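You operate a simulated robot arm through the tools that you are given. There is no shell and no other tool.

Carry out the task below with a simulated robot arm. There is one attempt and no reset: what you move stays moved.

Task
Press the caps home on short tubes M97 and M91 and tape them on.
Fine: use the tape runner and put it back; leave the rack's other tubes as they are. Set down upright: tape runner.

The check looks at the end state, three seconds after you hand in, the way a careful person would. Anything else that was tipped, shoved, dropped, spilled or broken makes it a failure. A push-on lid holds only when it is set on centred and level and pressed home; a screw cap is set on level and turned clockwise until tight.

Robot
A 7-joint arm with a fingered hand, fixed in place. Base frame: the origin is on the floor under the middle of its stand, x ahead of it, y to its left, z up. Readings come in m, degrees, newtons and seconds.
It reaches about 1.164 m from its shoulder. Its first joint turns from -166.0 to 166.0 degrees. Payload 4.7 kg.
The tool frame sits at the grasp point between the pads (the TCP): z along the fingers, y along the line on which they close. The tips reach 0.036 m beyond it. The gripper opens to 0.12 m; its body begins 0.042 m behind the TCP. The gripper is a hand of 5 fingers: y runs from the thumb to the fingers, the wrist lies at [-0.018, -0.122, -0.21] in the tool frame, and closing takes about 1.5 s.
Orientation is that of the tool frame in the base frame, as [roll, pitch, yaw] about the fixed x, y, z axes, in that order (R = Rz(yaw) Ry(pitch) Rx(roll)). With the fingers straight down and the wrist toward the robot, the tool's x, y and z point along [0, 1, 0], [1, 0, 0] and [0, 0, -1] of the base frame.

Tools
- The arm moves only by the tool play_rows. Its argument "steps" is a list of rows, each a list of 2 entries, a list of its own where there are three numbers: the shift along the tool's x, y, z in m, then the turn, a rotation vector about the tool's x, y, z in degrees. In form: [[[tx, ty, tz], [ax, ay, az]], ...]. A call has 1 to 20 rows; each row is the pose to reach, as a shift and turn from the pose commanded when the call began, along the tool's axes at that moment. "grip" is the closure in counts, from 0 (fully open) to 255 (shut), set as the call begins (left out, the last holds). Each row takes 0.2 s and may step no farther than 0.05 m and 8.6 degrees from the row before; otherwise, or with a gripper value out of range, the whole call is refused. Where a pose cannot be reached the arm comes as near as it can. A force on the tool above 50 N (or 10 N above the force at the start of the call, whichever is more), or a blocked arm, ends the call early, and 0.2 s more pass. Each finger travels about 0.045 m/s and halts on what it meets, pressing with about 25 N; the grip force reading is that of the motor and also rises with nothing between the fingers. The clock runs only during rows and for 0.2 s after the last one: add rows that repeat a pose to give the fingers time. It gives the time, the measured TCP pose, the force on the tool (base axes), the opening and the grip force at its end, in the units of the frame above (readings bear some noise), with the torque about the TCP (base axes, N m) and any sound that the robot's microphone picked up, and new pictures: "show" is both (left out), scene, wrist or none.
- Cameras (640 x 400 px; columns grow to the right, rows downward): "scene" is fixed at [0.2157, -0.6543, 1.7381]; the picture's right is [0.81, -0.58, 0.00], its down [-0.56, -0.78, -0.30] and it looks along [0.17, 0.24, -0.95] (base axes); focal length 315 px, centre (320, 200). "wrist" rides on the gripper at [0.073, -0.091, -0.143] in the tool frame; the picture's right is [-0.80, 0.28, -0.53], its down [-0.53, -0.73, 0.42] and it looks along [-0.27, 0.62, 0.74] (tool axes); focal length 234 px, centre (320, 200). There is no depth. A picture from a camera that has moved, and an enlarged one, comes with that camera's place and axes in the base frame and with its lens. The place of the scene camera against the robot may be out by one fixed shift of up to 0.012 m in any direction.
- curl_fingers(index, middle, ring, little, thumb_bend, thumb_turn): sets how far each is bent, from 0 (flat) to 100 (curled in); at 30 the hand is open as for a grip, at 70 the pads meet at the TCP. One left out holds its place. A second passes; each finger stops where it meets its share of the squeeze, and holds until it gets a number again. A gripper value or a shape takes the hand back. It gives what a move gives, with no picture; readings hold the bend of each and the force on index, middle, ring, little, thumb and palm. thumb_turn goes from beside the hand (0) to across from the fingers (100), as for a grip.
- set_grasp(shape): the hand has 5 fingers and takes this shape, open, in about a second: jaw (thumb against the fingers, like two jaws); tri (thumb and two fingers); tip (a fingertip pinch); poke (one finger out to press); point (the index stretched); flat (the hand flat); cup (the hand cupped); fist (a fist). The gripper value then closes the fingers along that shape, each until it touches; the sizes above hold for jaw. It gives what a move gives, with no picture.
- zoom(camera, box): a new picture of the part [left, top, right, bottom] of that camera's present view, enlarged. The clock stands still meanwhile.
- finish_job(): hands the job in; it is judged then, once.

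Nothing tells you positions but the pictures and the camera data. Unless the task says otherwise, let go and move clear before handing in.

The tools are called after ">>>" as a command line: name --argument value ..., lists and objects as JSON in quotes. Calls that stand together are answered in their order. play_rows: Moves the arm, as the interface text tells. Its arguments: {"type":"object","properties":{"steps":{"type":"array"},"grip":{"type":"number"},"show":{"type":"string","enum":["both","scene","wrist","none"]}},"required":["steps"]} The other tools are called the same way: set_grasp (shape) gives the hand a shape; curl_fingers (index, middle, ring, little, thumb_bend, thumb_turn) moves the fingers one by one; zoom (camera, box) takes an enlarged picture of a part of a camera's view; finish_job () hands the job in.

At the start:

```text
time_s: 0.0
eef_pos: [0.2292, -0.4543, 1.1924]
orientation: [179.9, 0.0, 89.9]
ft_force: [0.6, 0.8, -0.2]
wrist_torque: [-0.01, 0.02, 0.03]
width: 0.1195
grasp_force: 0.1
shape: jaw
bend: [30.0, 30.0, 30.0, 30.0, 30.0, 98.0]
finger forces: [0.1, 0.1, 0.1, 0.0, 0.0, 0.0]
```

scene: 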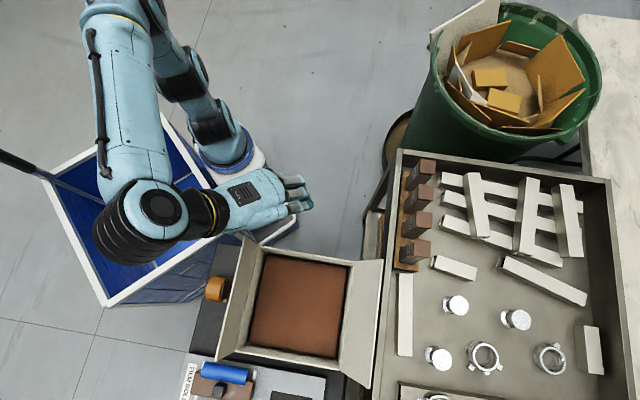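
wrist: 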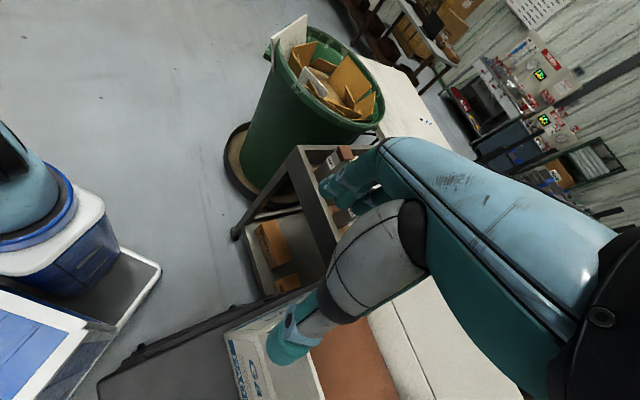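

I see the arm above a cart with a tray of parts, a box, and a tape-like item at the lower edge. I'll zoom in on the scene to identify tubes, caps, rack and tape runner.

>>> zoom --camera "scene" --box '[380, 140, 640, 300]'

>>> zoom --camera "scene" --box '[380, 250, 640, 400]'

>>> zoom --camera "scene" --box '[170, 230, 400, 400]'

>>> zoom --camera "wrist" --box '[220, 100, 480, 300]'

```text
2.46 times, centred on (510, 220) of scene
camera zoom: at [0.2157, -0.6543, 1.7381], right [0.81, -0.58, 0.0], down [-0.56, -0.78, -0.3], along [0.17, 0.24, -0.95], focal length 776 px, centre (-148, 151)
```

zoom: 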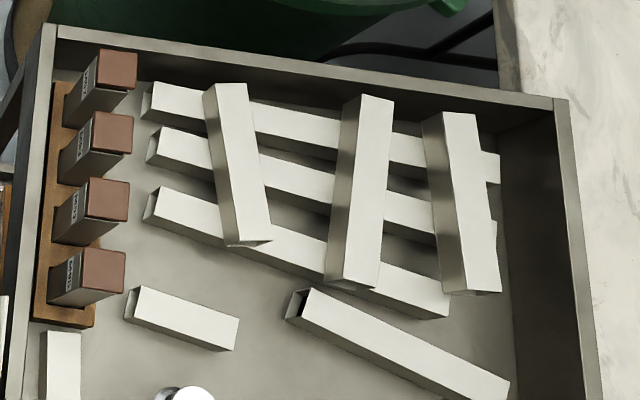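

```text
2.46 times, centred on (510, 325) of scene
camera zoom: at [0.2157, -0.6543, 1.7381], right [0.81, -0.58, 0.0], down [-0.56, -0.78, -0.3], along [0.17, 0.24, -0.95], focal length 776 px, centre (-148, -108)
```

zoom: 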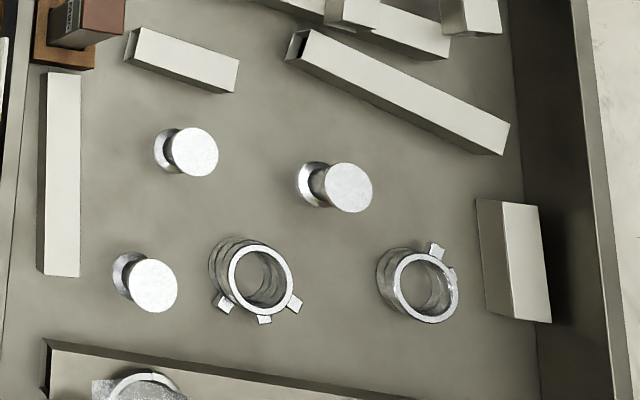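

```text
2.35 times, centred on (285, 315) of scene
camera zoom: at [0.2157, -0.6543, 1.7381], right [0.81, -0.58, 0.0], down [-0.56, -0.78, -0.3], along [0.17, 0.24, -0.95], focal length 742 px, centre (402, -71)
```

zoom: 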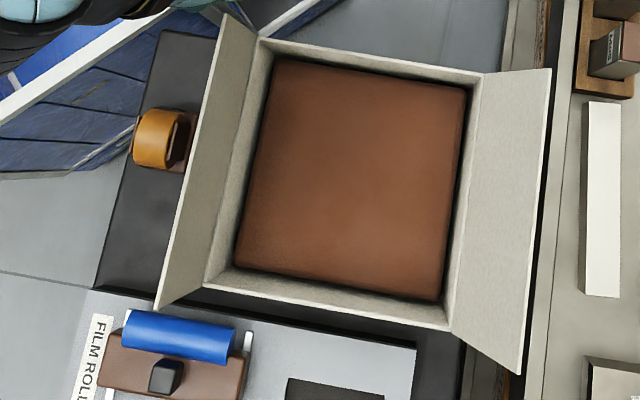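

```text
2.00 times, centred on (350, 200) of wrist
camera zoom: at [0.1381, -0.3827, 1.335], right [0.28, -0.8, 0.53], down [-0.73, -0.53, -0.42], along [0.62, -0.27, -0.74], focal length 468 px, centre (260, 200)
```

zoom: 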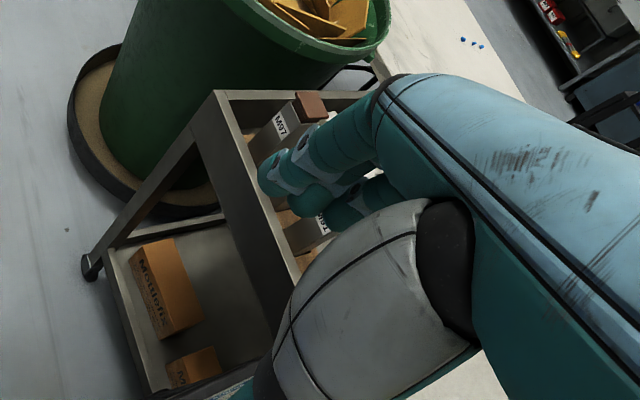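

The capped square tubes stand in a wooden rack at the tray's near-left edge, and an amber tape item sits beside the open box. I'll zoom closer on both.

>>> zoom --camera "scene" --box '[190, 260, 250, 310]'

>>> zoom --camera "scene" --box '[385, 150, 455, 280]'

>>> zoom --camera "scene" --box '[170, 340, 350, 400]'

>>> zoom --camera "wrist" --box '[300, 130, 400, 230]'

```text
8.00 times, centred on (220, 285) of scene
camera zoom: at [0.2157, -0.6543, 1.7381], right [0.81, -0.58, 0.0], down [-0.56, -0.78, -0.3], along [0.17, 0.24, -0.95], focal length 2522 px, centre (1120, -480)
```

zoom: 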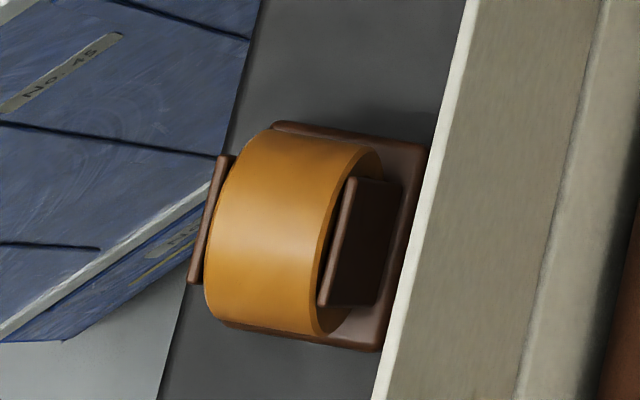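

```text
3.08 times, centred on (420, 215) of scene
camera zoom: at [0.2157, -0.6543, 1.7381], right [0.81, -0.58, 0.0], down [-0.56, -0.78, -0.3], along [0.17, 0.24, -0.95], focal length 970 px, centre (12, 154)
```

zoom: 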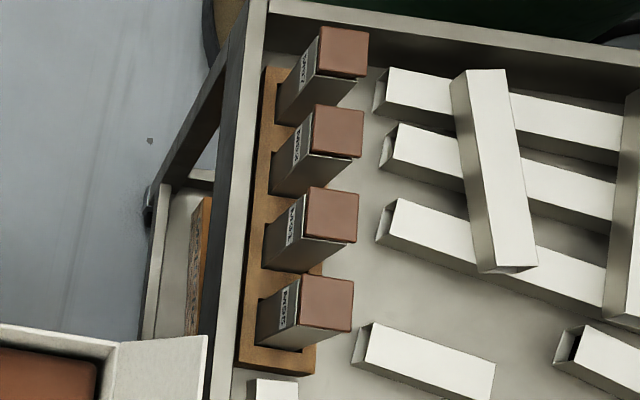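

```text
3.56 times, centred on (260, 370) of scene
camera zoom: at [0.2157, -0.6543, 1.7381], right [0.81, -0.58, 0.0], down [-0.56, -0.78, -0.3], along [0.17, 0.24, -0.95], focal length 1121 px, centre (533, -404)
```

zoom: 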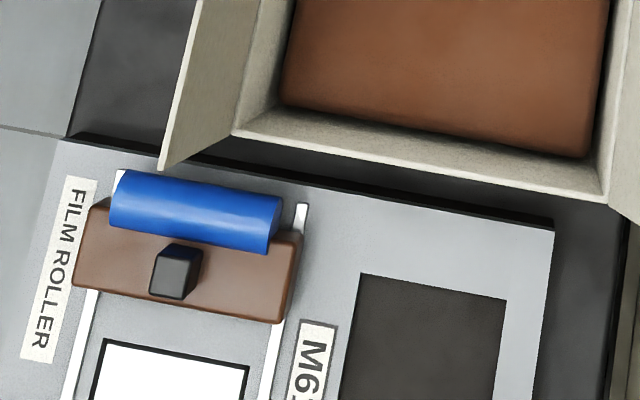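

```text
4.00 times, centred on (350, 180) of wrist
camera zoom: at [0.1381, -0.3827, 1.335], right [0.28, -0.8, 0.53], down [-0.73, -0.53, -0.42], along [0.62, -0.27, -0.74], focal length 937 px, centre (200, 280)
```

zoom: 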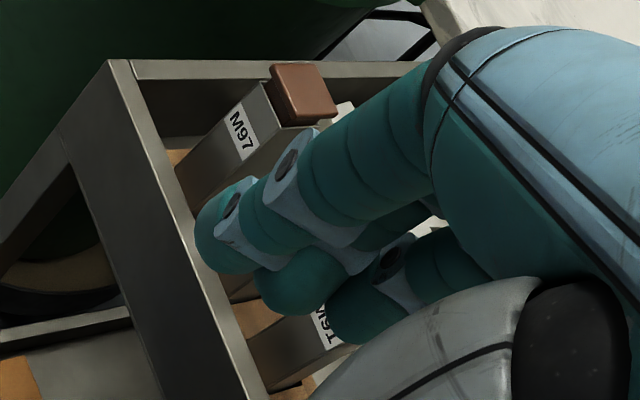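

The tape runner (brown body, amber roll) sits at about (0.02, -0.49), and the rack with the capped tubes is at about (0.58, -0.57) and on towards -y. I'll rise and turn the hand so the wrist camera gets a good look at the runner.

>>> play_rows --steps '[[[0.011, -0.009, -0.011], [0, 0, 8.2]], [[0.022, -0.018, -0.022], [0, 0, 16.4]], [[0.033, -0.027, -0.033], [0, 0, 24.6]], [[0.044, -0.036, -0.044], [0, 0, 32.8]], [[0.055, -0.045, -0.055], [0, 0, 41]], [[0.066, -0.054, -0.066], [0, 0, 49.2]], [[0.077, -0.063, -0.077], [0, 0, 57.4]], [[0.088, -0.072, -0.088], [0, 0, 65.6]], [[0.099, -0.081, -0.099], [0, 0, 73.8]], [[0.11, -0.09, -0.11], [0, 0, 82]], [[0.12, -0.1, -0.12], [0, 0, 90]], [[0.12, -0.1, -0.12], [0, 0, 90]]]'

```text
time_s: 2.6
eef_pos: [0.1292, -0.3329, 1.3114]
orientation: [-180.0, 0.0, -0.1]
ft_force: [0.1, -0.4, 0.8]
wrist_torque: [-0.03, 0.03, 0.0]
width: 0.1198
grasp_force: 0.0
shape: jaw
bend: [30.0, 30.0, 30.0, 30.0, 30.0, 98.0]
finger forces: [0.1, 0.0, 0.0, 0.0, 0.1, 0.1]
camera wrist: at [0.2019, -0.2428, 1.4541], right [-0.8, -0.28, 0.53], down [-0.53, 0.73, -0.42], along [-0.27, -0.62, -0.74], focal length 234 px, centre (320, 200)
```

scene: 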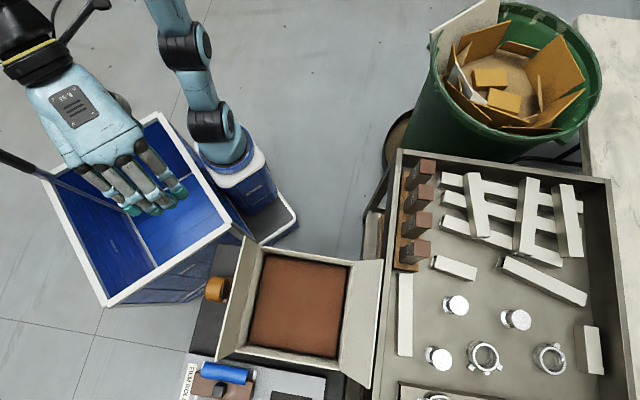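
wrist: 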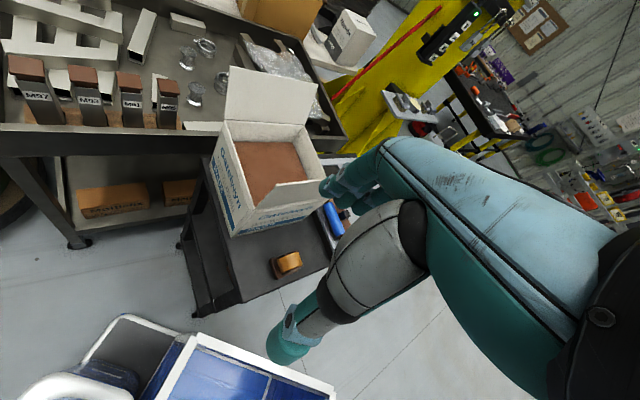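

This view shows the rack of labelled tubes, the box cart and the tape runner clearly. I'll zoom in on these.

>>> zoom --camera "wrist" --box '[0, 40, 220, 140]'

>>> zoom --camera "wrist" --box '[250, 230, 330, 290]'

>>> zoom --camera "wrist" --box '[180, 40, 360, 300]'

>>> zoom --camera "scene" --box '[395, 150, 445, 190]'

>>> zoom --camera "scene" --box '[395, 190, 445, 275]'

```text
2.91 times, centred on (110, 90) of wrist
camera zoom: at [0.2019, -0.2428, 1.4541], right [-0.8, -0.28, 0.53], down [-0.53, 0.73, -0.42], along [-0.27, -0.62, -0.74], focal length 681 px, centre (931, 520)
```

zoom: 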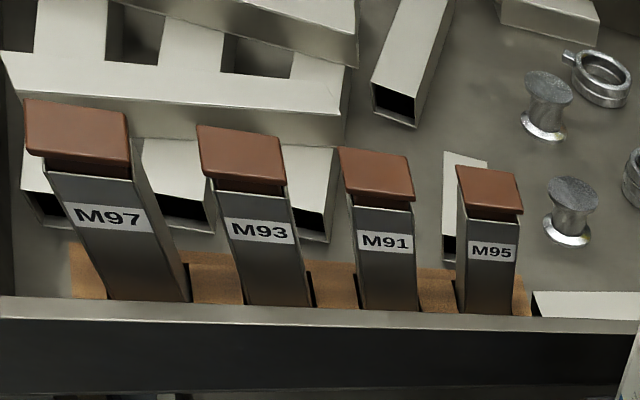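

```text
6.67 times, centred on (290, 260) of wrist
camera zoom: at [0.2019, -0.2428, 1.4541], right [-0.8, -0.28, 0.53], down [-0.53, 0.73, -0.42], along [-0.27, -0.62, -0.74], focal length 1561 px, centre (520, -200)
```

zoom: 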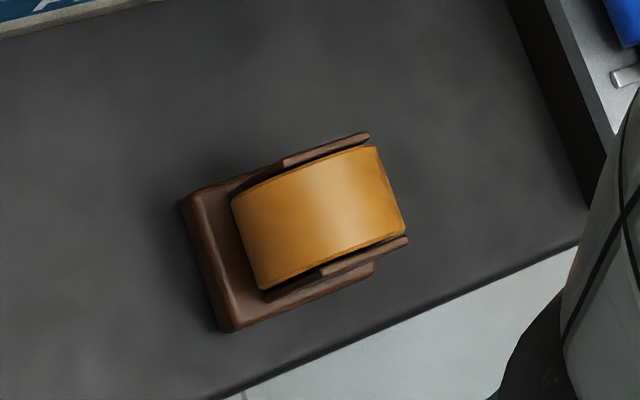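

```text
1.54 times, centred on (270, 170) of wrist
camera zoom: at [0.2019, -0.2428, 1.4541], right [-0.8, -0.28, 0.53], down [-0.53, 0.73, -0.42], along [-0.27, -0.62, -0.74], focal length 360 px, centre (397, 246)
```

zoom: 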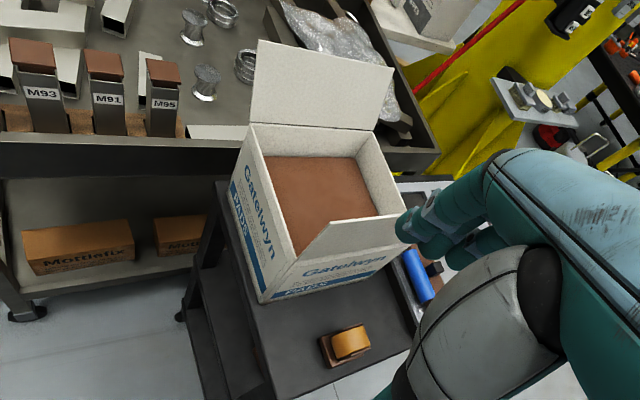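

```text
10.00 times, centred on (420, 170) of scene
camera zoom: at [0.2157, -0.6543, 1.7381], right [0.81, -0.58, 0.0], down [-0.56, -0.78, -0.3], along [0.17, 0.24, -0.95], focal length 3152 px, centre (-680, 500)
```

zoom: 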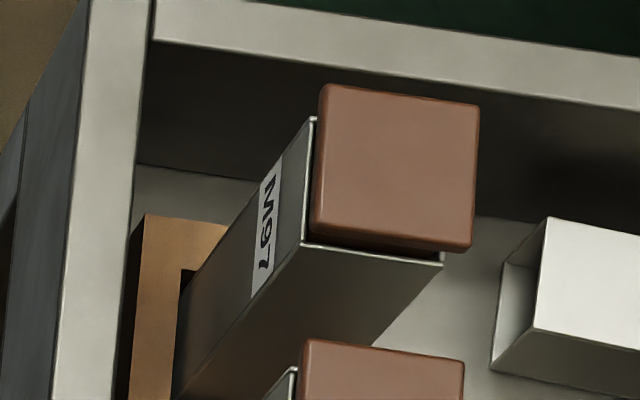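

```text
4.71 times, centred on (420, 232) of scene
camera zoom: at [0.2157, -0.6543, 1.7381], right [0.81, -0.58, 0.0], down [-0.56, -0.78, -0.3], along [0.17, 0.24, -0.95], focal length 1484 px, centre (-151, 47)
```

zoom: 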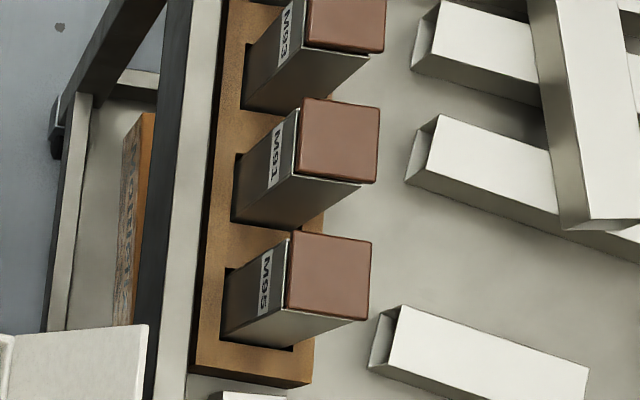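

All four caps sit proud on the tubes (M97, M93, M91, M95 in order). I'll zoom tightly for measurement.

>>> zoom --camera "wrist" --box '[0, 65, 80, 115]'

>>> zoom --camera "wrist" --box '[100, 85, 190, 140]'

>>> zoom --camera "wrist" --box '[0, 0, 320, 200]'

```text
8.00 times, centred on (40, 90) of wrist
camera zoom: at [0.2019, -0.2428, 1.4541], right [-0.8, -0.28, 0.53], down [-0.53, 0.73, -0.42], along [-0.27, -0.62, -0.74], focal length 1873 px, centre (2560, 1080)
```

zoom: 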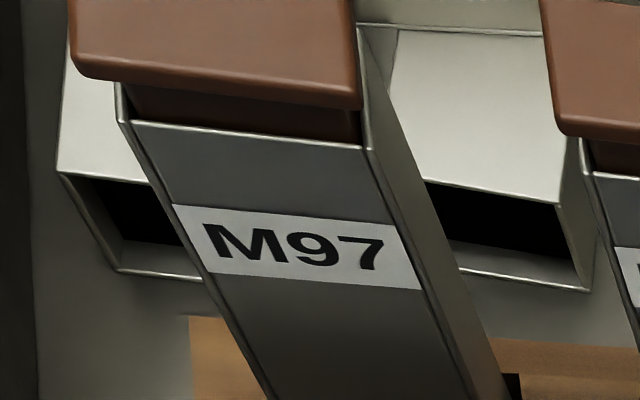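

```text
7.11 times, centred on (145, 112) of wrist
camera zoom: at [0.2019, -0.2428, 1.4541], right [-0.8, -0.28, 0.53], down [-0.53, 0.73, -0.42], along [-0.27, -0.62, -0.74], focal length 1665 px, centre (1564, 822)
```

zoom: 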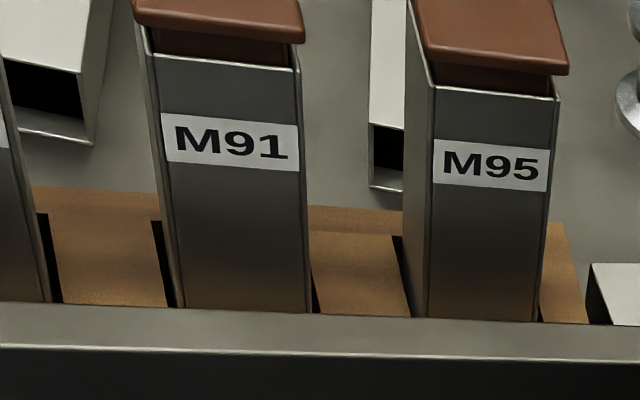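

```text
2.00 times, centred on (160, 100) of wrist
camera zoom: at [0.2019, -0.2428, 1.4541], right [-0.8, -0.28, 0.53], down [-0.53, 0.73, -0.42], along [-0.27, -0.62, -0.74], focal length 468 px, centre (640, 400)
```

zoom: 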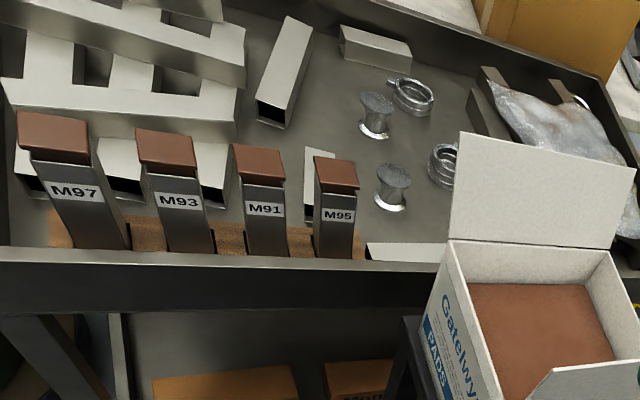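

I have a working estimate of the geometry: the tubes are about 38 mm square, turned 45° to base, with tops at z≈0.92. M97 is at about (0.657, -0.546) and M91 at about (0.550, -0.653). Next I'll study the runner in more detail.

>>> zoom --camera "wrist" --box '[265, 240, 315, 285]'

>>> zoom --camera "scene" --box '[195, 270, 235, 306]'

>>> zoom --camera "wrist" --box '[190, 100, 360, 300]'

>>> zoom --camera "wrist" --box '[310, 180, 370, 250]'

```text
8.89 times, centred on (290, 262) of wrist
camera zoom: at [0.2019, -0.2428, 1.4541], right [-0.8, -0.28, 0.53], down [-0.53, 0.73, -0.42], along [-0.27, -0.62, -0.74], focal length 2082 px, centre (587, -356)
```

zoom: 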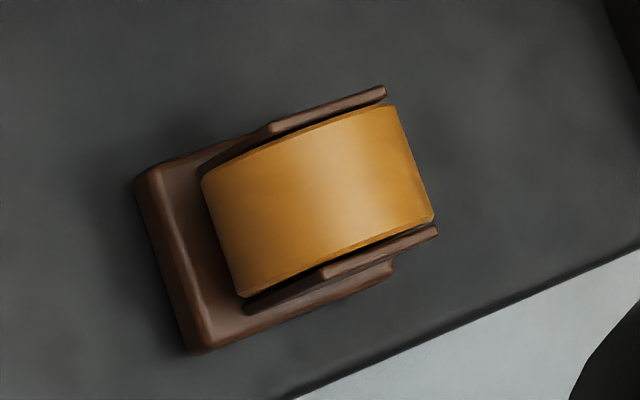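

```text
11.11 times, centred on (215, 288) of scene
camera zoom: at [0.2157, -0.6543, 1.7381], right [0.81, -0.58, 0.0], down [-0.56, -0.78, -0.3], along [0.17, 0.24, -0.95], focal length 3503 px, centre (1487, -778)
```

zoom: 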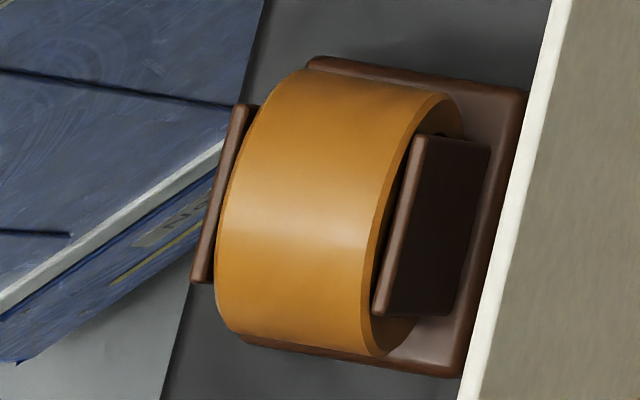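

```text
2.00 times, centred on (275, 200) of wrist
camera zoom: at [0.2019, -0.2428, 1.4541], right [-0.8, -0.28, 0.53], down [-0.53, 0.73, -0.42], along [-0.27, -0.62, -0.74], focal length 468 px, centre (410, 200)
```

zoom: 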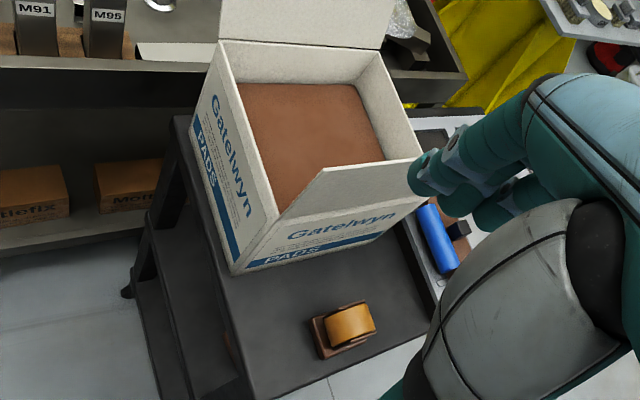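

```text
5.71 times, centred on (340, 215) of wrist
camera zoom: at [0.2019, -0.2428, 1.4541], right [-0.8, -0.28, 0.53], down [-0.53, 0.73, -0.42], along [-0.27, -0.62, -0.74], focal length 1338 px, centre (206, 114)
```

zoom: 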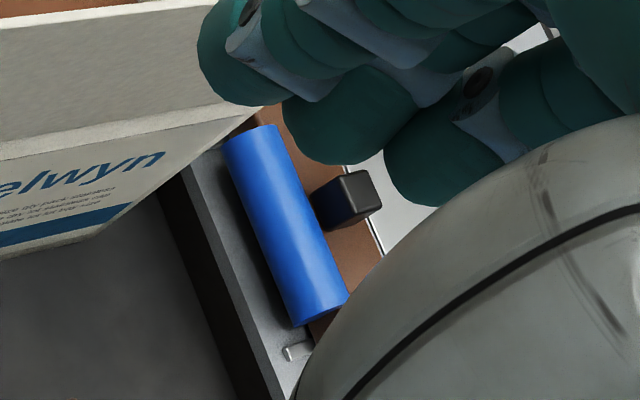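

The runner stands base-plate down with the roll held between two cheeks. Before using it I need to press the caps, so I'll shape the hand and check how the fist looks from the cameras.

>>> set_grasp --shape "fist"

>>> play_rows --steps '[[[0, 0, 0], [0, 0, 0]]]'

```text
time_s: 3.5
eef_pos: [0.1302, -0.3335, 1.3127]
orientation: [180.0, 0.0, 0.0]
ft_force: [0.8, 0.2, 0.2]
wrist_torque: [0.03, -0.01, -0.01]
width: 0.0001
grasp_force: 0.1
shape: fist
bend: [100.0, 100.0, 100.0, 100.0, 85.0, 85.0]
finger forces: [0.1, 0.1, 0.1, 0.0, 0.0, 0.1]
```

```text
time_s: 3.9
eef_pos: [0.1286, -0.3325, 1.3123]
orientation: [-179.9, 0.0, 0.0]
ft_force: [-0.5, 0.4, -0.6]
wrist_torque: [0.0, 0.03, 0.0]
width: 0.0002
grasp_force: 0.1
shape: fist
bend: [100.0, 100.0, 100.0, 100.0, 85.0, 85.0]
finger forces: [0.0, 0.1, 0.0, 0.0, 0.0, 0.0]
camera wrist: at [0.2019, -0.2428, 1.454], right [-0.8, -0.28, 0.53], down [-0.53, 0.73, -0.42], along [-0.27, -0.62, -0.74], focal length 234 px, centre (320, 200)
```

scene: 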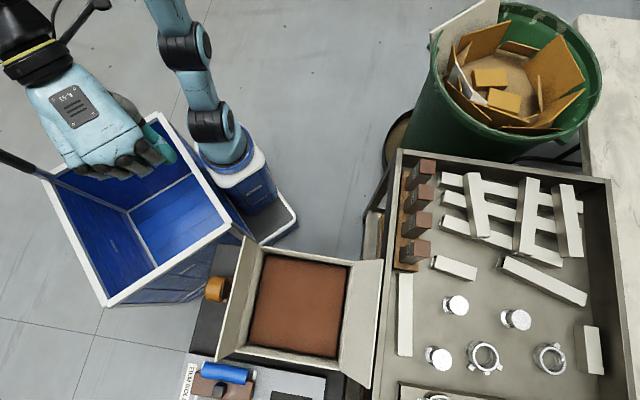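
wrist: 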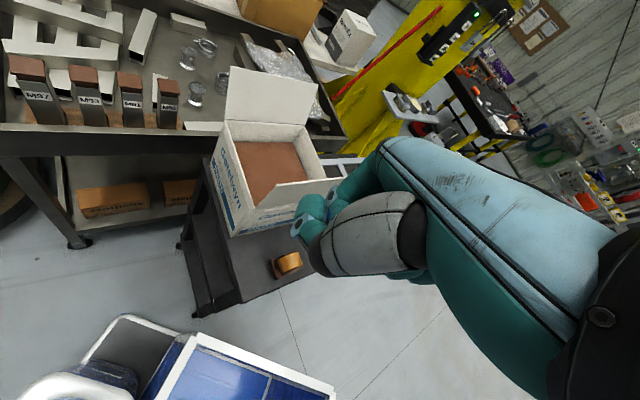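

Let me compare with the poke shape before choosing what to press with.

>>> zoom --camera "wrist" --box '[270, 120, 450, 300]'

>>> zoom --camera "scene" --box '[0, 20, 220, 200]'

>>> set_grasp --shape "poke"

>>> play_rows --steps '[[[0, 0, 0], [0, 0, 0]]]'

>>> zoom --camera "wrist" --box '[230, 120, 450, 300]'

>>> zoom --camera "scene" --box '[0, 20, 220, 200]'

```text
2.22 times, centred on (360, 210) of wrist
camera zoom: at [0.2019, -0.2428, 1.454], right [-0.8, -0.28, 0.53], down [-0.53, 0.73, -0.42], along [-0.27, -0.62, -0.74], focal length 520 px, centre (231, 178)
```

zoom: 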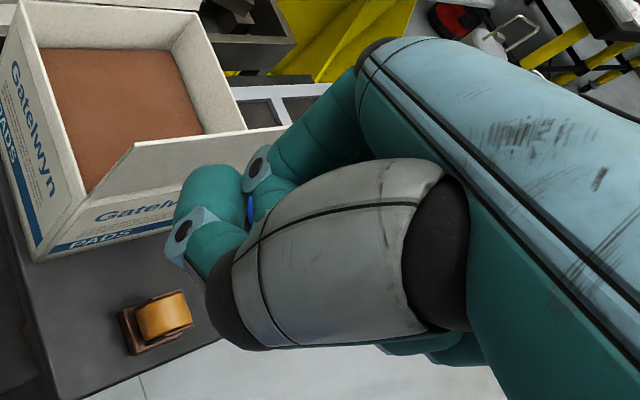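

```text
2.22 times, centred on (110, 110) of scene
camera zoom: at [0.2157, -0.6543, 1.7381], right [0.81, -0.58, 0.0], down [-0.56, -0.78, -0.3], along [0.17, 0.24, -0.95], focal length 700 px, centre (787, 400)
```

zoom: 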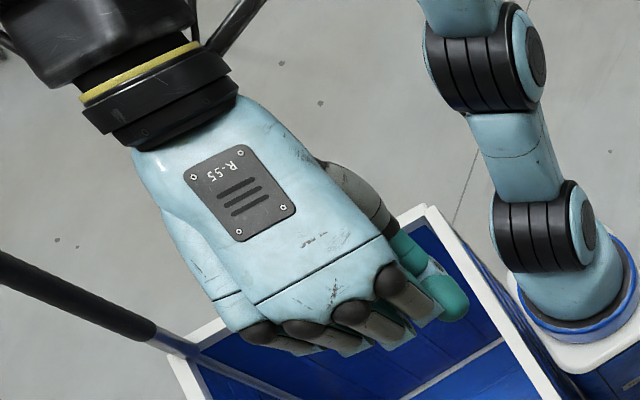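

```text
time_s: 4.8
eef_pos: [0.1289, -0.3328, 1.3121]
orientation: [-180.0, 0.1, 0.1]
ft_force: [-0.4, -0.5, 0.3]
wrist_torque: [-0.04, 0.01, 0.06]
width: 0.0001
grasp_force: 0.1
shape: poke
bend: [70.0, 70.0, 99.0, 99.0, 100.0, 88.0]
finger forces: [0.0, 0.1, 0.0, 0.0, 0.1, 0.0]
```

```text
time_s: 5.2
eef_pos: [0.1288, -0.3336, 1.312]
orientation: [180.0, 0.1, 0.0]
ft_force: [-0.7, -0.2, -0.9]
wrist_torque: [0.03, 0.0, -0.01]
width: 0.0
grasp_force: 0.0
shape: poke
bend: [70.0, 70.0, 99.0, 99.0, 100.0, 88.0]
finger forces: [0.0, 0.0, 0.1, 0.0, 0.1, 0.1]
camera wrist: at [0.2019, -0.2428, 1.454], right [-0.8, -0.28, 0.53], down [-0.53, 0.73, -0.42], along [-0.27, -0.62, -0.74], focal length 234 px, centre (320, 200)
```

scene: 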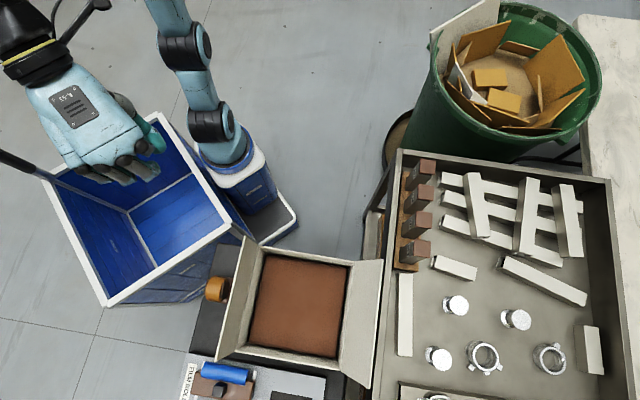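
wrist: 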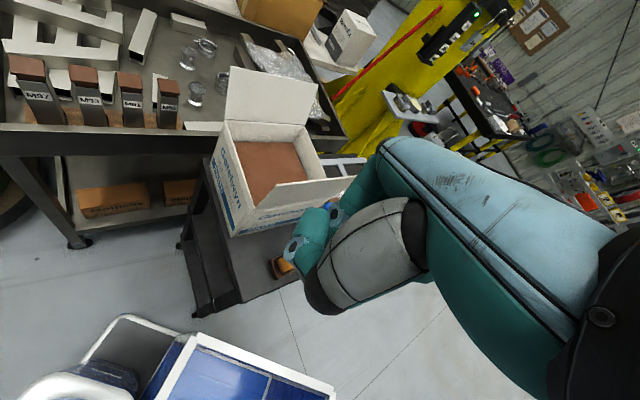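

```text
2.22 times, centred on (340, 210) of wrist
camera zoom: at [0.2019, -0.2428, 1.454], right [-0.8, -0.28, 0.53], down [-0.53, 0.73, -0.42], along [-0.27, -0.62, -0.74], focal length 520 px, centre (276, 178)
```

zoom: 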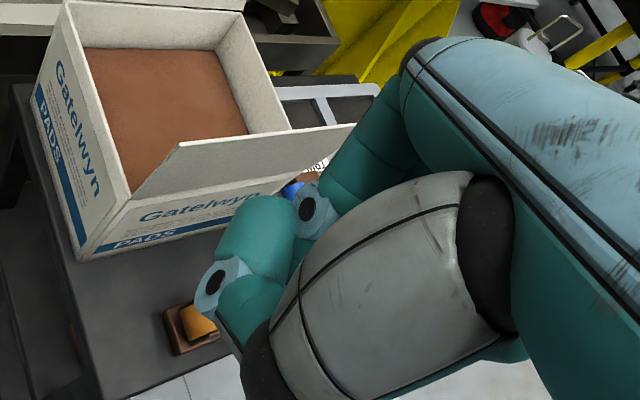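

```text
2.22 times, centred on (110, 110) of scene
camera zoom: at [0.2157, -0.6543, 1.7381], right [0.81, -0.58, 0.0], down [-0.56, -0.78, -0.3], along [0.17, 0.24, -0.95], focal length 700 px, centre (787, 400)
```

zoom: 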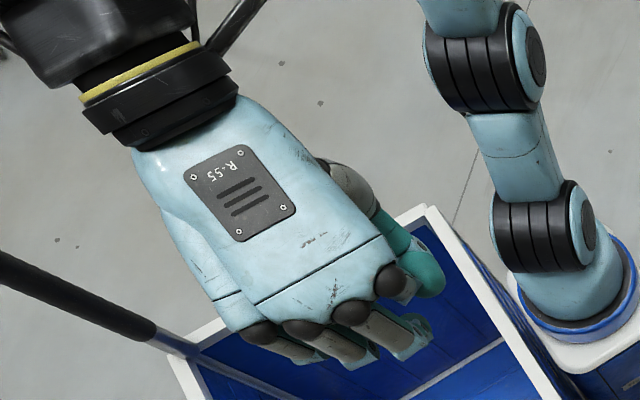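

Poke puts two stiff fingers together at the TCP, which is a compact presser. I'll move it above M97 at a safe height with yaw 45° and look.

>>> play_rows --steps '[[[0.0352, 0.0142, 0.0127], [0, 0, -3]], [[0.0704, 0.0284, 0.0254], [0, 0, -6]], [[0.1056, 0.0426, 0.0381], [0, 0, -9]], [[0.1408, 0.0568, 0.0508], [0, 0, -12]], [[0.176, 0.071, 0.0635], [0, 0, -15]], [[0.2112, 0.0852, 0.0762], [0, 0, -18]], [[0.2464, 0.0994, 0.0889], [0, 0, -21]], [[0.2816, 0.1136, 0.1016], [0, 0, -24]], [[0.3168, 0.1278, 0.1143], [0, 0, -27]], [[0.352, 0.142, 0.127], [0, 0, -30]], [[0.3872, 0.1562, 0.1397], [0, 0, -33]], [[0.4224, 0.1704, 0.1524], [0, 0, -36]], [[0.4576, 0.1846, 0.1651], [0, 0, -39]], [[0.4928, 0.1988, 0.1778], [0, 0, -42]], [[0.528, 0.213, 0.19], [0, 0, -45]], [[0.528, 0.213, 0.19], [0, 0, -45]]]'

```text
time_s: 8.6
eef_pos: [0.6578, -0.547, 1.1202]
orientation: [179.9, 0.1, 45.1]
ft_force: [-0.6, 0.5, -0.2]
wrist_torque: [0.01, -0.01, -0.01]
width: 0.0
grasp_force: 0.1
shape: poke
bend: [70.0, 70.0, 99.0, 99.0, 100.0, 87.0]
finger forces: [0.0, 0.1, 0.0, 0.1, 0.1, 0.0]
camera wrist: at [0.6446, -0.4312, 1.2632], right [-0.37, -0.77, 0.53], down [-0.89, 0.14, -0.42], along [0.25, -0.63, -0.74], focal length 234 px, centre (320, 200)
```

scene: 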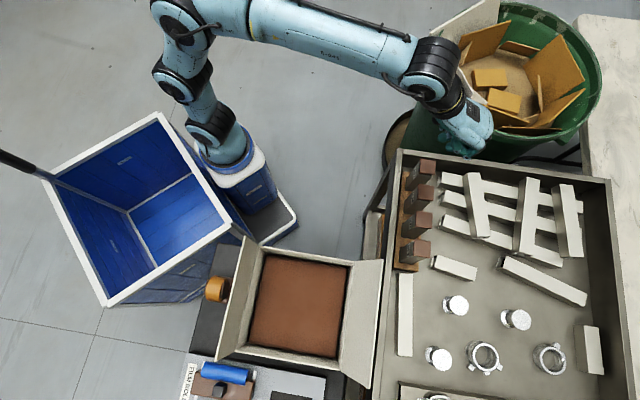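
wrist: 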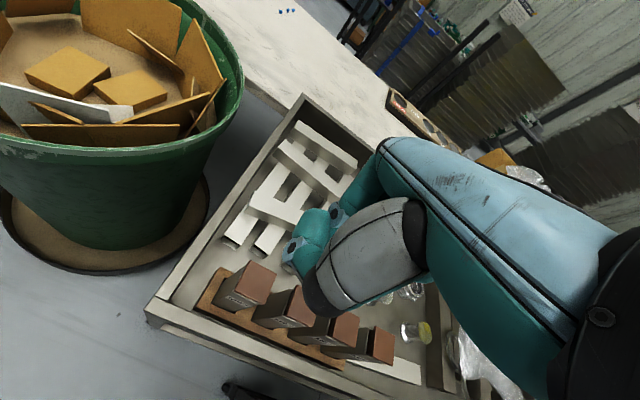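

The hand is above M97, and M97's cap is visible in the wrist view close to where I predicted. Zooming to refine its position.

>>> zoom --camera "wrist" --box '[200, 240, 300, 320]'

>>> zoom --camera "wrist" --box '[190, 180, 440, 380]'

>>> zoom --camera "scene" --box '[395, 90, 515, 200]'

```text
5.00 times, centred on (250, 280) of wrist
camera zoom: at [0.6446, -0.4312, 1.2632], right [-0.37, -0.77, 0.53], down [-0.89, 0.14, -0.42], along [0.25, -0.63, -0.74], focal length 1171 px, centre (670, -200)
```

zoom: 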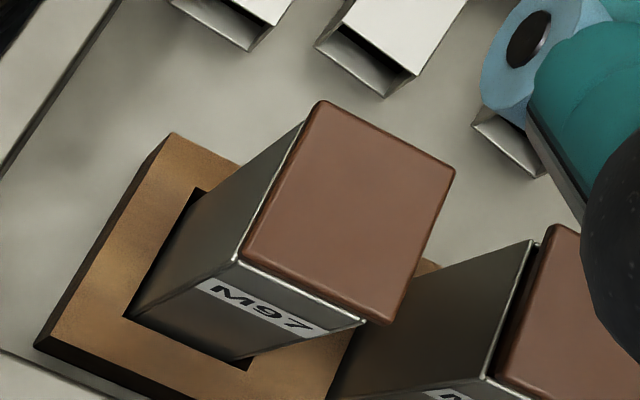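

```text
2.00 times, centred on (315, 280) of wrist
camera zoom: at [0.6446, -0.4312, 1.2632], right [-0.37, -0.77, 0.53], down [-0.89, 0.14, -0.42], along [0.25, -0.63, -0.74], focal length 468 px, centre (330, 40)
```

zoom: 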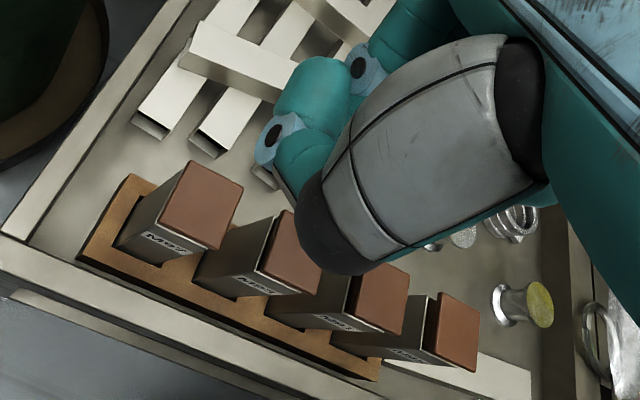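

```text
3.64 times, centred on (455, 145) of scene
camera zoom: at [0.2157, -0.6543, 1.7381], right [0.81, -0.58, 0.0], down [-0.56, -0.78, -0.3], along [0.17, 0.24, -0.95], focal length 1146 px, centre (-171, 400)
```

zoom: 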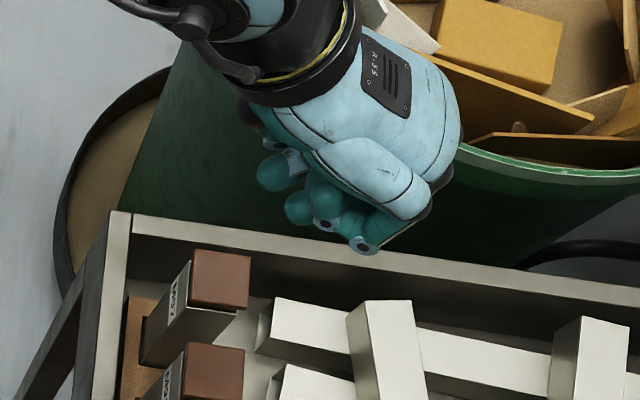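

The refined M97 cap centre is about (0.6575, -0.548), right under the TCP. I'll descend to z≈1.0 and look again.

>>> play_rows --steps '[[[0, 0.001, 0.03], [0, 0, 0]], [[0, 0.001, 0.06], [0, 0, 0]], [[0, 0.001, 0.09], [0, 0, 0]], [[0, 0.001, 0.105], [0, 0, 0]], [[0, 0.001, 0.115], [0, 0, 0]], [[0, 0.001, 0.115], [0, 0, 0]]]'

>>> zoom --camera "wrist" --box '[190, 180, 440, 380]'

>>> zoom --camera "scene" --box '[395, 120, 485, 210]'

```text
time_s: 10.0
eef_pos: [0.6579, -0.5475, 1.0077]
orientation: [180.0, 0.0, 45.0]
ft_force: [0.4, -0.7, -0.1]
wrist_torque: [-0.04, -0.01, 0.01]
width: 0.0001
grasp_force: 0.1
shape: poke
bend: [70.0, 70.0, 99.0, 99.0, 100.0, 88.0]
finger forces: [0.0, 0.1, 0.1, 0.1, 0.0, 0.0]
camera wrist: at [0.6443, -0.432, 1.1496], right [-0.37, -0.77, 0.53], down [-0.89, 0.14, -0.42], along [0.25, -0.63, -0.74], focal length 234 px, centre (320, 200)
```

scene: 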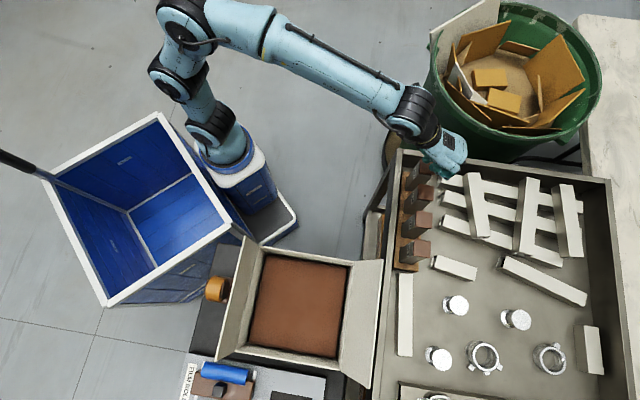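
wrist: 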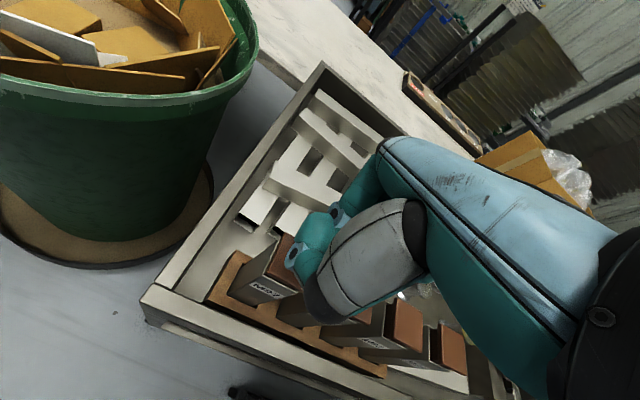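

```text
2.00 times, centred on (315, 280) of wrist
camera zoom: at [0.6443, -0.432, 1.1496], right [-0.37, -0.77, 0.53], down [-0.89, 0.14, -0.42], along [0.25, -0.63, -0.74], focal length 468 px, centre (330, 40)
```

zoom: 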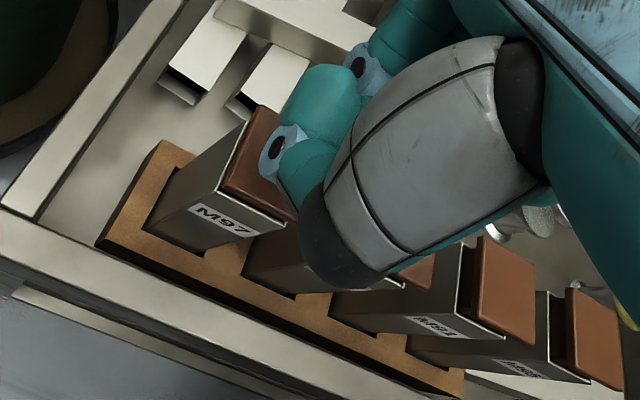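

```text
4.44 times, centred on (440, 165) of scene
camera zoom: at [0.2157, -0.6543, 1.7381], right [0.81, -0.58, 0.0], down [-0.56, -0.78, -0.3], along [0.17, 0.24, -0.95], focal length 1401 px, centre (-213, 356)
```

zoom: 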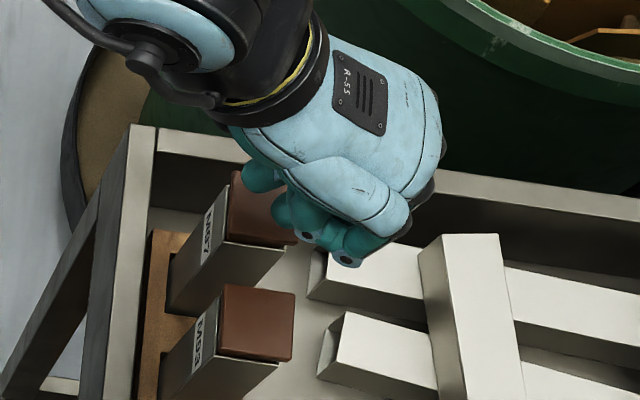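

The poke fingers curl inward more than I'd like. I'll raise a little and try the closed three-finger pinch, where the thumb backs the fingers and tip geometry is known.

>>> play_rows --steps '[[[0, 0, -0.03], [0, 0, 0]], [[0, 0, -0.06], [0, 0, 0]]]' --show "none"

>>> set_grasp --shape "tri"

>>> play_rows --steps '[[[0, 0, 0], [0, 0, 0]], [[0, 0, 0], [0, 0, 0]], [[0, 0, 0], [0, 0, 0]], [[0, 0, 0], [0, 0, 0]], [[0, 0, 0], [0, 0, 0]], [[0, 0, 0], [0, 0, 0]], [[0, 0, 0], [0, 0, 0]]]' --grip 255

>>> zoom --camera "wrist" --box '[190, 180, 440, 380]'

>>> zoom --camera "scene" --box '[395, 110, 495, 200]'

```text
time_s: 10.6
eef_pos: [0.6582, -0.5493, 1.0679]
orientation: [-179.9, 0.0, 44.9]
ft_force: [1.9, -1.0, -0.3]
wrist_torque: [0.02, 0.03, 0.04]
width: 0.0
grasp_force: 0.1
shape: poke
bend: [70.0, 70.0, 99.0, 99.0, 100.0, 88.0]
finger forces: [0.0, 0.0, 0.1, 0.1, 0.1, 0.0]
```

```text
time_s: 11.5
eef_pos: [0.6572, -0.5475, 1.0684]
orientation: [-180.0, 0.0, 45.0]
ft_force: [0.1, -0.2, -0.7]
wrist_torque: [0.0, 0.0, -0.02]
width: 0.12
grasp_force: 0.0
shape: tri
bend: [30.0, 30.0, 99.0, 99.0, 30.0, 98.0]
finger forces: [0.0, 0.0, 0.0, 0.0, 0.0, 0.0]
```

```text
time_s: 13.1
eef_pos: [0.6572, -0.5488, 1.0693]
orientation: [-179.9, 0.1, 45.0]
ft_force: [-0.8, -0.2, -0.1]
wrist_torque: [0.01, -0.01, 0.01]
width: 0.0
grasp_force: 6.9
shape: tri
bend: [70.0, 70.0, 99.0, 99.0, 51.0, 100.0]
finger forces: [0.1, 0.0, 0.0, 0.1, 0.0, 0.0]
camera wrist: at [0.6443, -0.4337, 1.2107], right [-0.37, -0.77, 0.53], down [-0.89, 0.14, -0.42], along [0.25, -0.63, -0.74], focal length 234 px, centre (320, 200)
```

scene: 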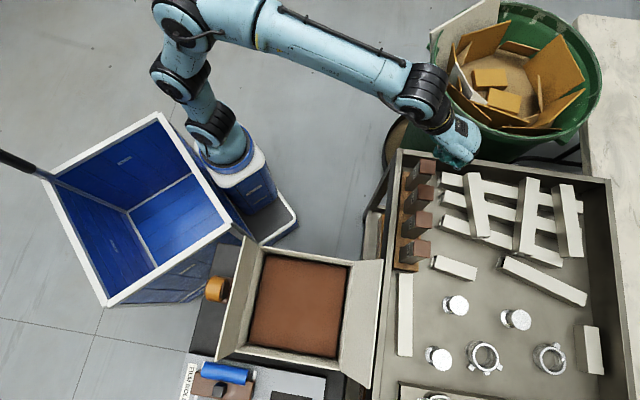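
wrist: 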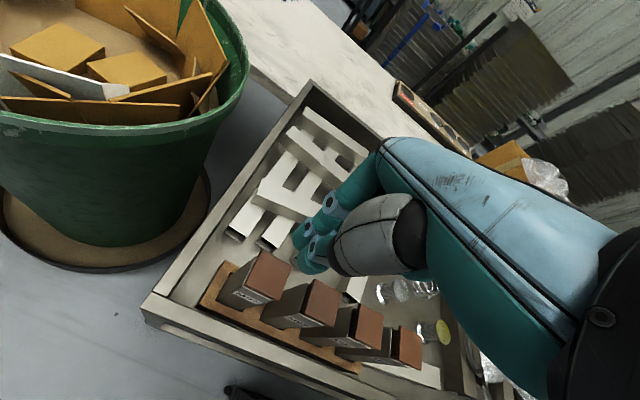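

```text
2.00 times, centred on (315, 280) of wrist
camera zoom: at [0.6443, -0.4337, 1.2107], right [-0.37, -0.77, 0.53], down [-0.89, 0.14, -0.42], along [0.25, -0.63, -0.74], focal length 468 px, centre (330, 40)
```

zoom: 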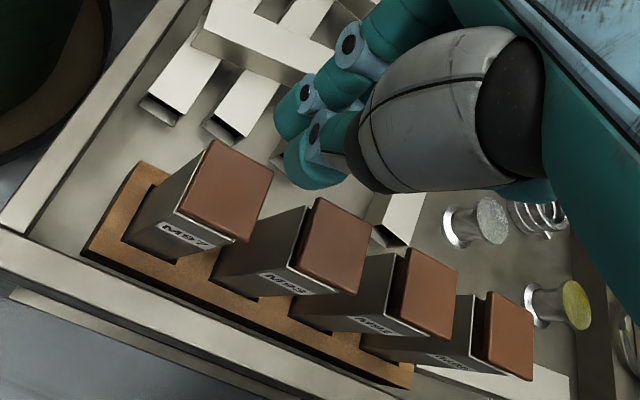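

```text
4.44 times, centred on (445, 155) of scene
camera zoom: at [0.2157, -0.6543, 1.7381], right [0.81, -0.58, 0.0], down [-0.56, -0.78, -0.3], along [0.17, 0.24, -0.95], focal length 1401 px, centre (-236, 400)
```

zoom: 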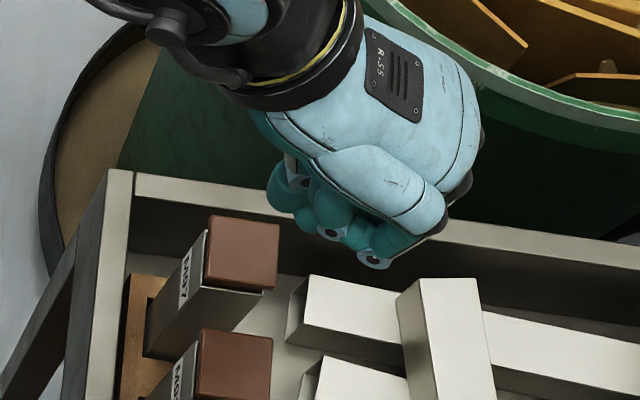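

The closed three-finger pinch gives a compact tip right at the TCP axis. I'll descend to just above the cap.

>>> play_rows --steps '[[[0, 0, 0.03], [0, 0, 0]], [[0, 0, 0.06], [0, 0, 0]], [[0, 0, 0.075], [0, 0, 0]], [[0, 0, 0.085], [0, 0, 0]], [[0, 0, 0.085], [0, 0, 0]]]'

>>> zoom --camera "wrist" --box '[240, 210, 365, 310]'

>>> zoom --camera "scene" --box '[395, 130, 475, 200]'

```text
time_s: 14.3
eef_pos: [0.6576, -0.5481, 0.982]
orientation: [-179.9, 0.0, 45.0]
ft_force: [0.2, -1.3, 6.3]
wrist_torque: [-0.1, 0.02, 0.01]
width: 0.0
grasp_force: 24.5
shape: tri
bend: [70.0, 70.0, 100.0, 100.0, 52.0, 100.0]
finger forces: [0.0, 0.0, 0.0, 0.1, 0.1, 0.0]
camera wrist: at [0.6448, -0.4328, 1.1247], right [-0.37, -0.77, 0.53], down [-0.89, 0.14, -0.42], along [0.25, -0.63, -0.74], focal length 234 px, centre (320, 200)
```

scene: 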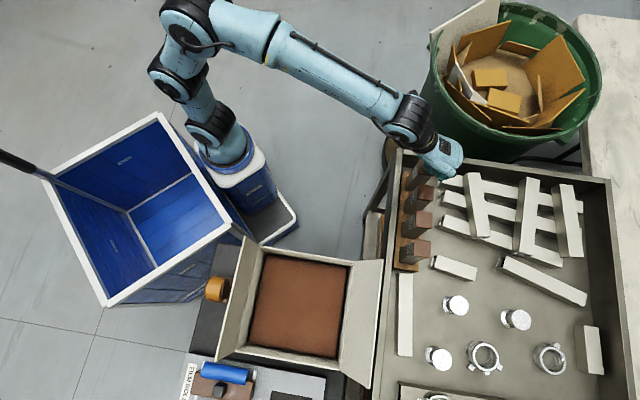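
wrist: 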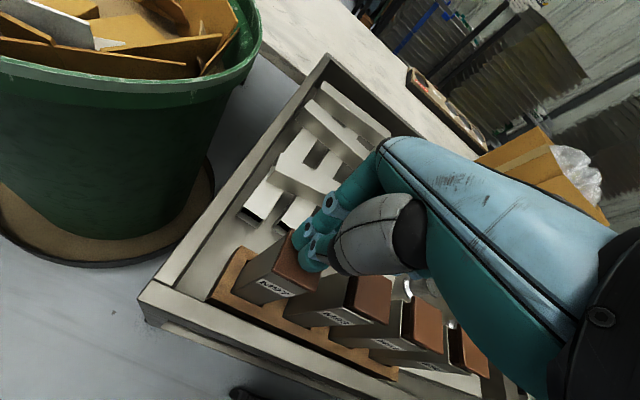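

```text
4.00 times, centred on (302, 260) of wrist
camera zoom: at [0.6448, -0.4328, 1.1247], right [-0.37, -0.77, 0.53], down [-0.89, 0.14, -0.42], along [0.25, -0.63, -0.74], focal length 937 px, centre (390, -40)
```

zoom: 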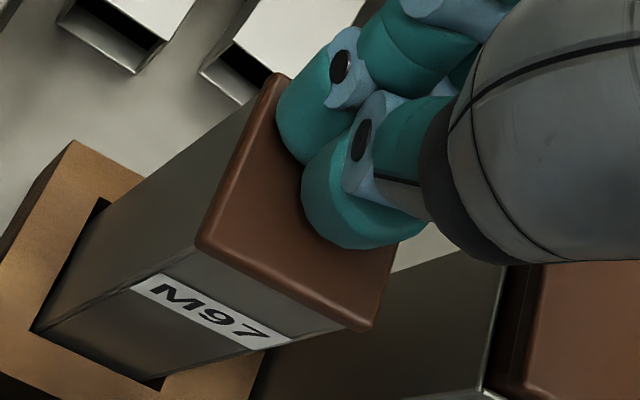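

```text
5.71 times, centred on (435, 165) of scene
camera zoom: at [0.2157, -0.6543, 1.7381], right [0.81, -0.58, 0.0], down [-0.56, -0.78, -0.3], along [0.17, 0.24, -0.95], focal length 1801 px, centre (-337, 400)
```

zoom: 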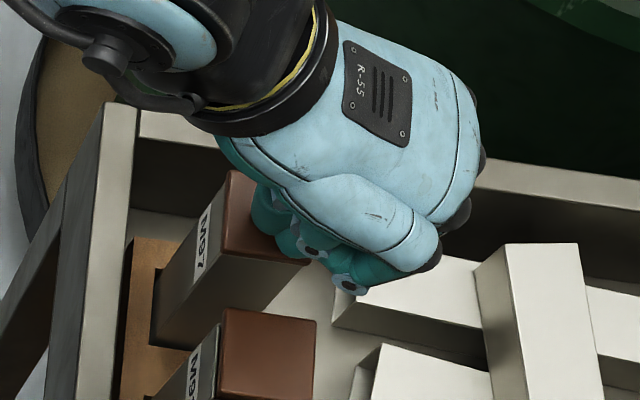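

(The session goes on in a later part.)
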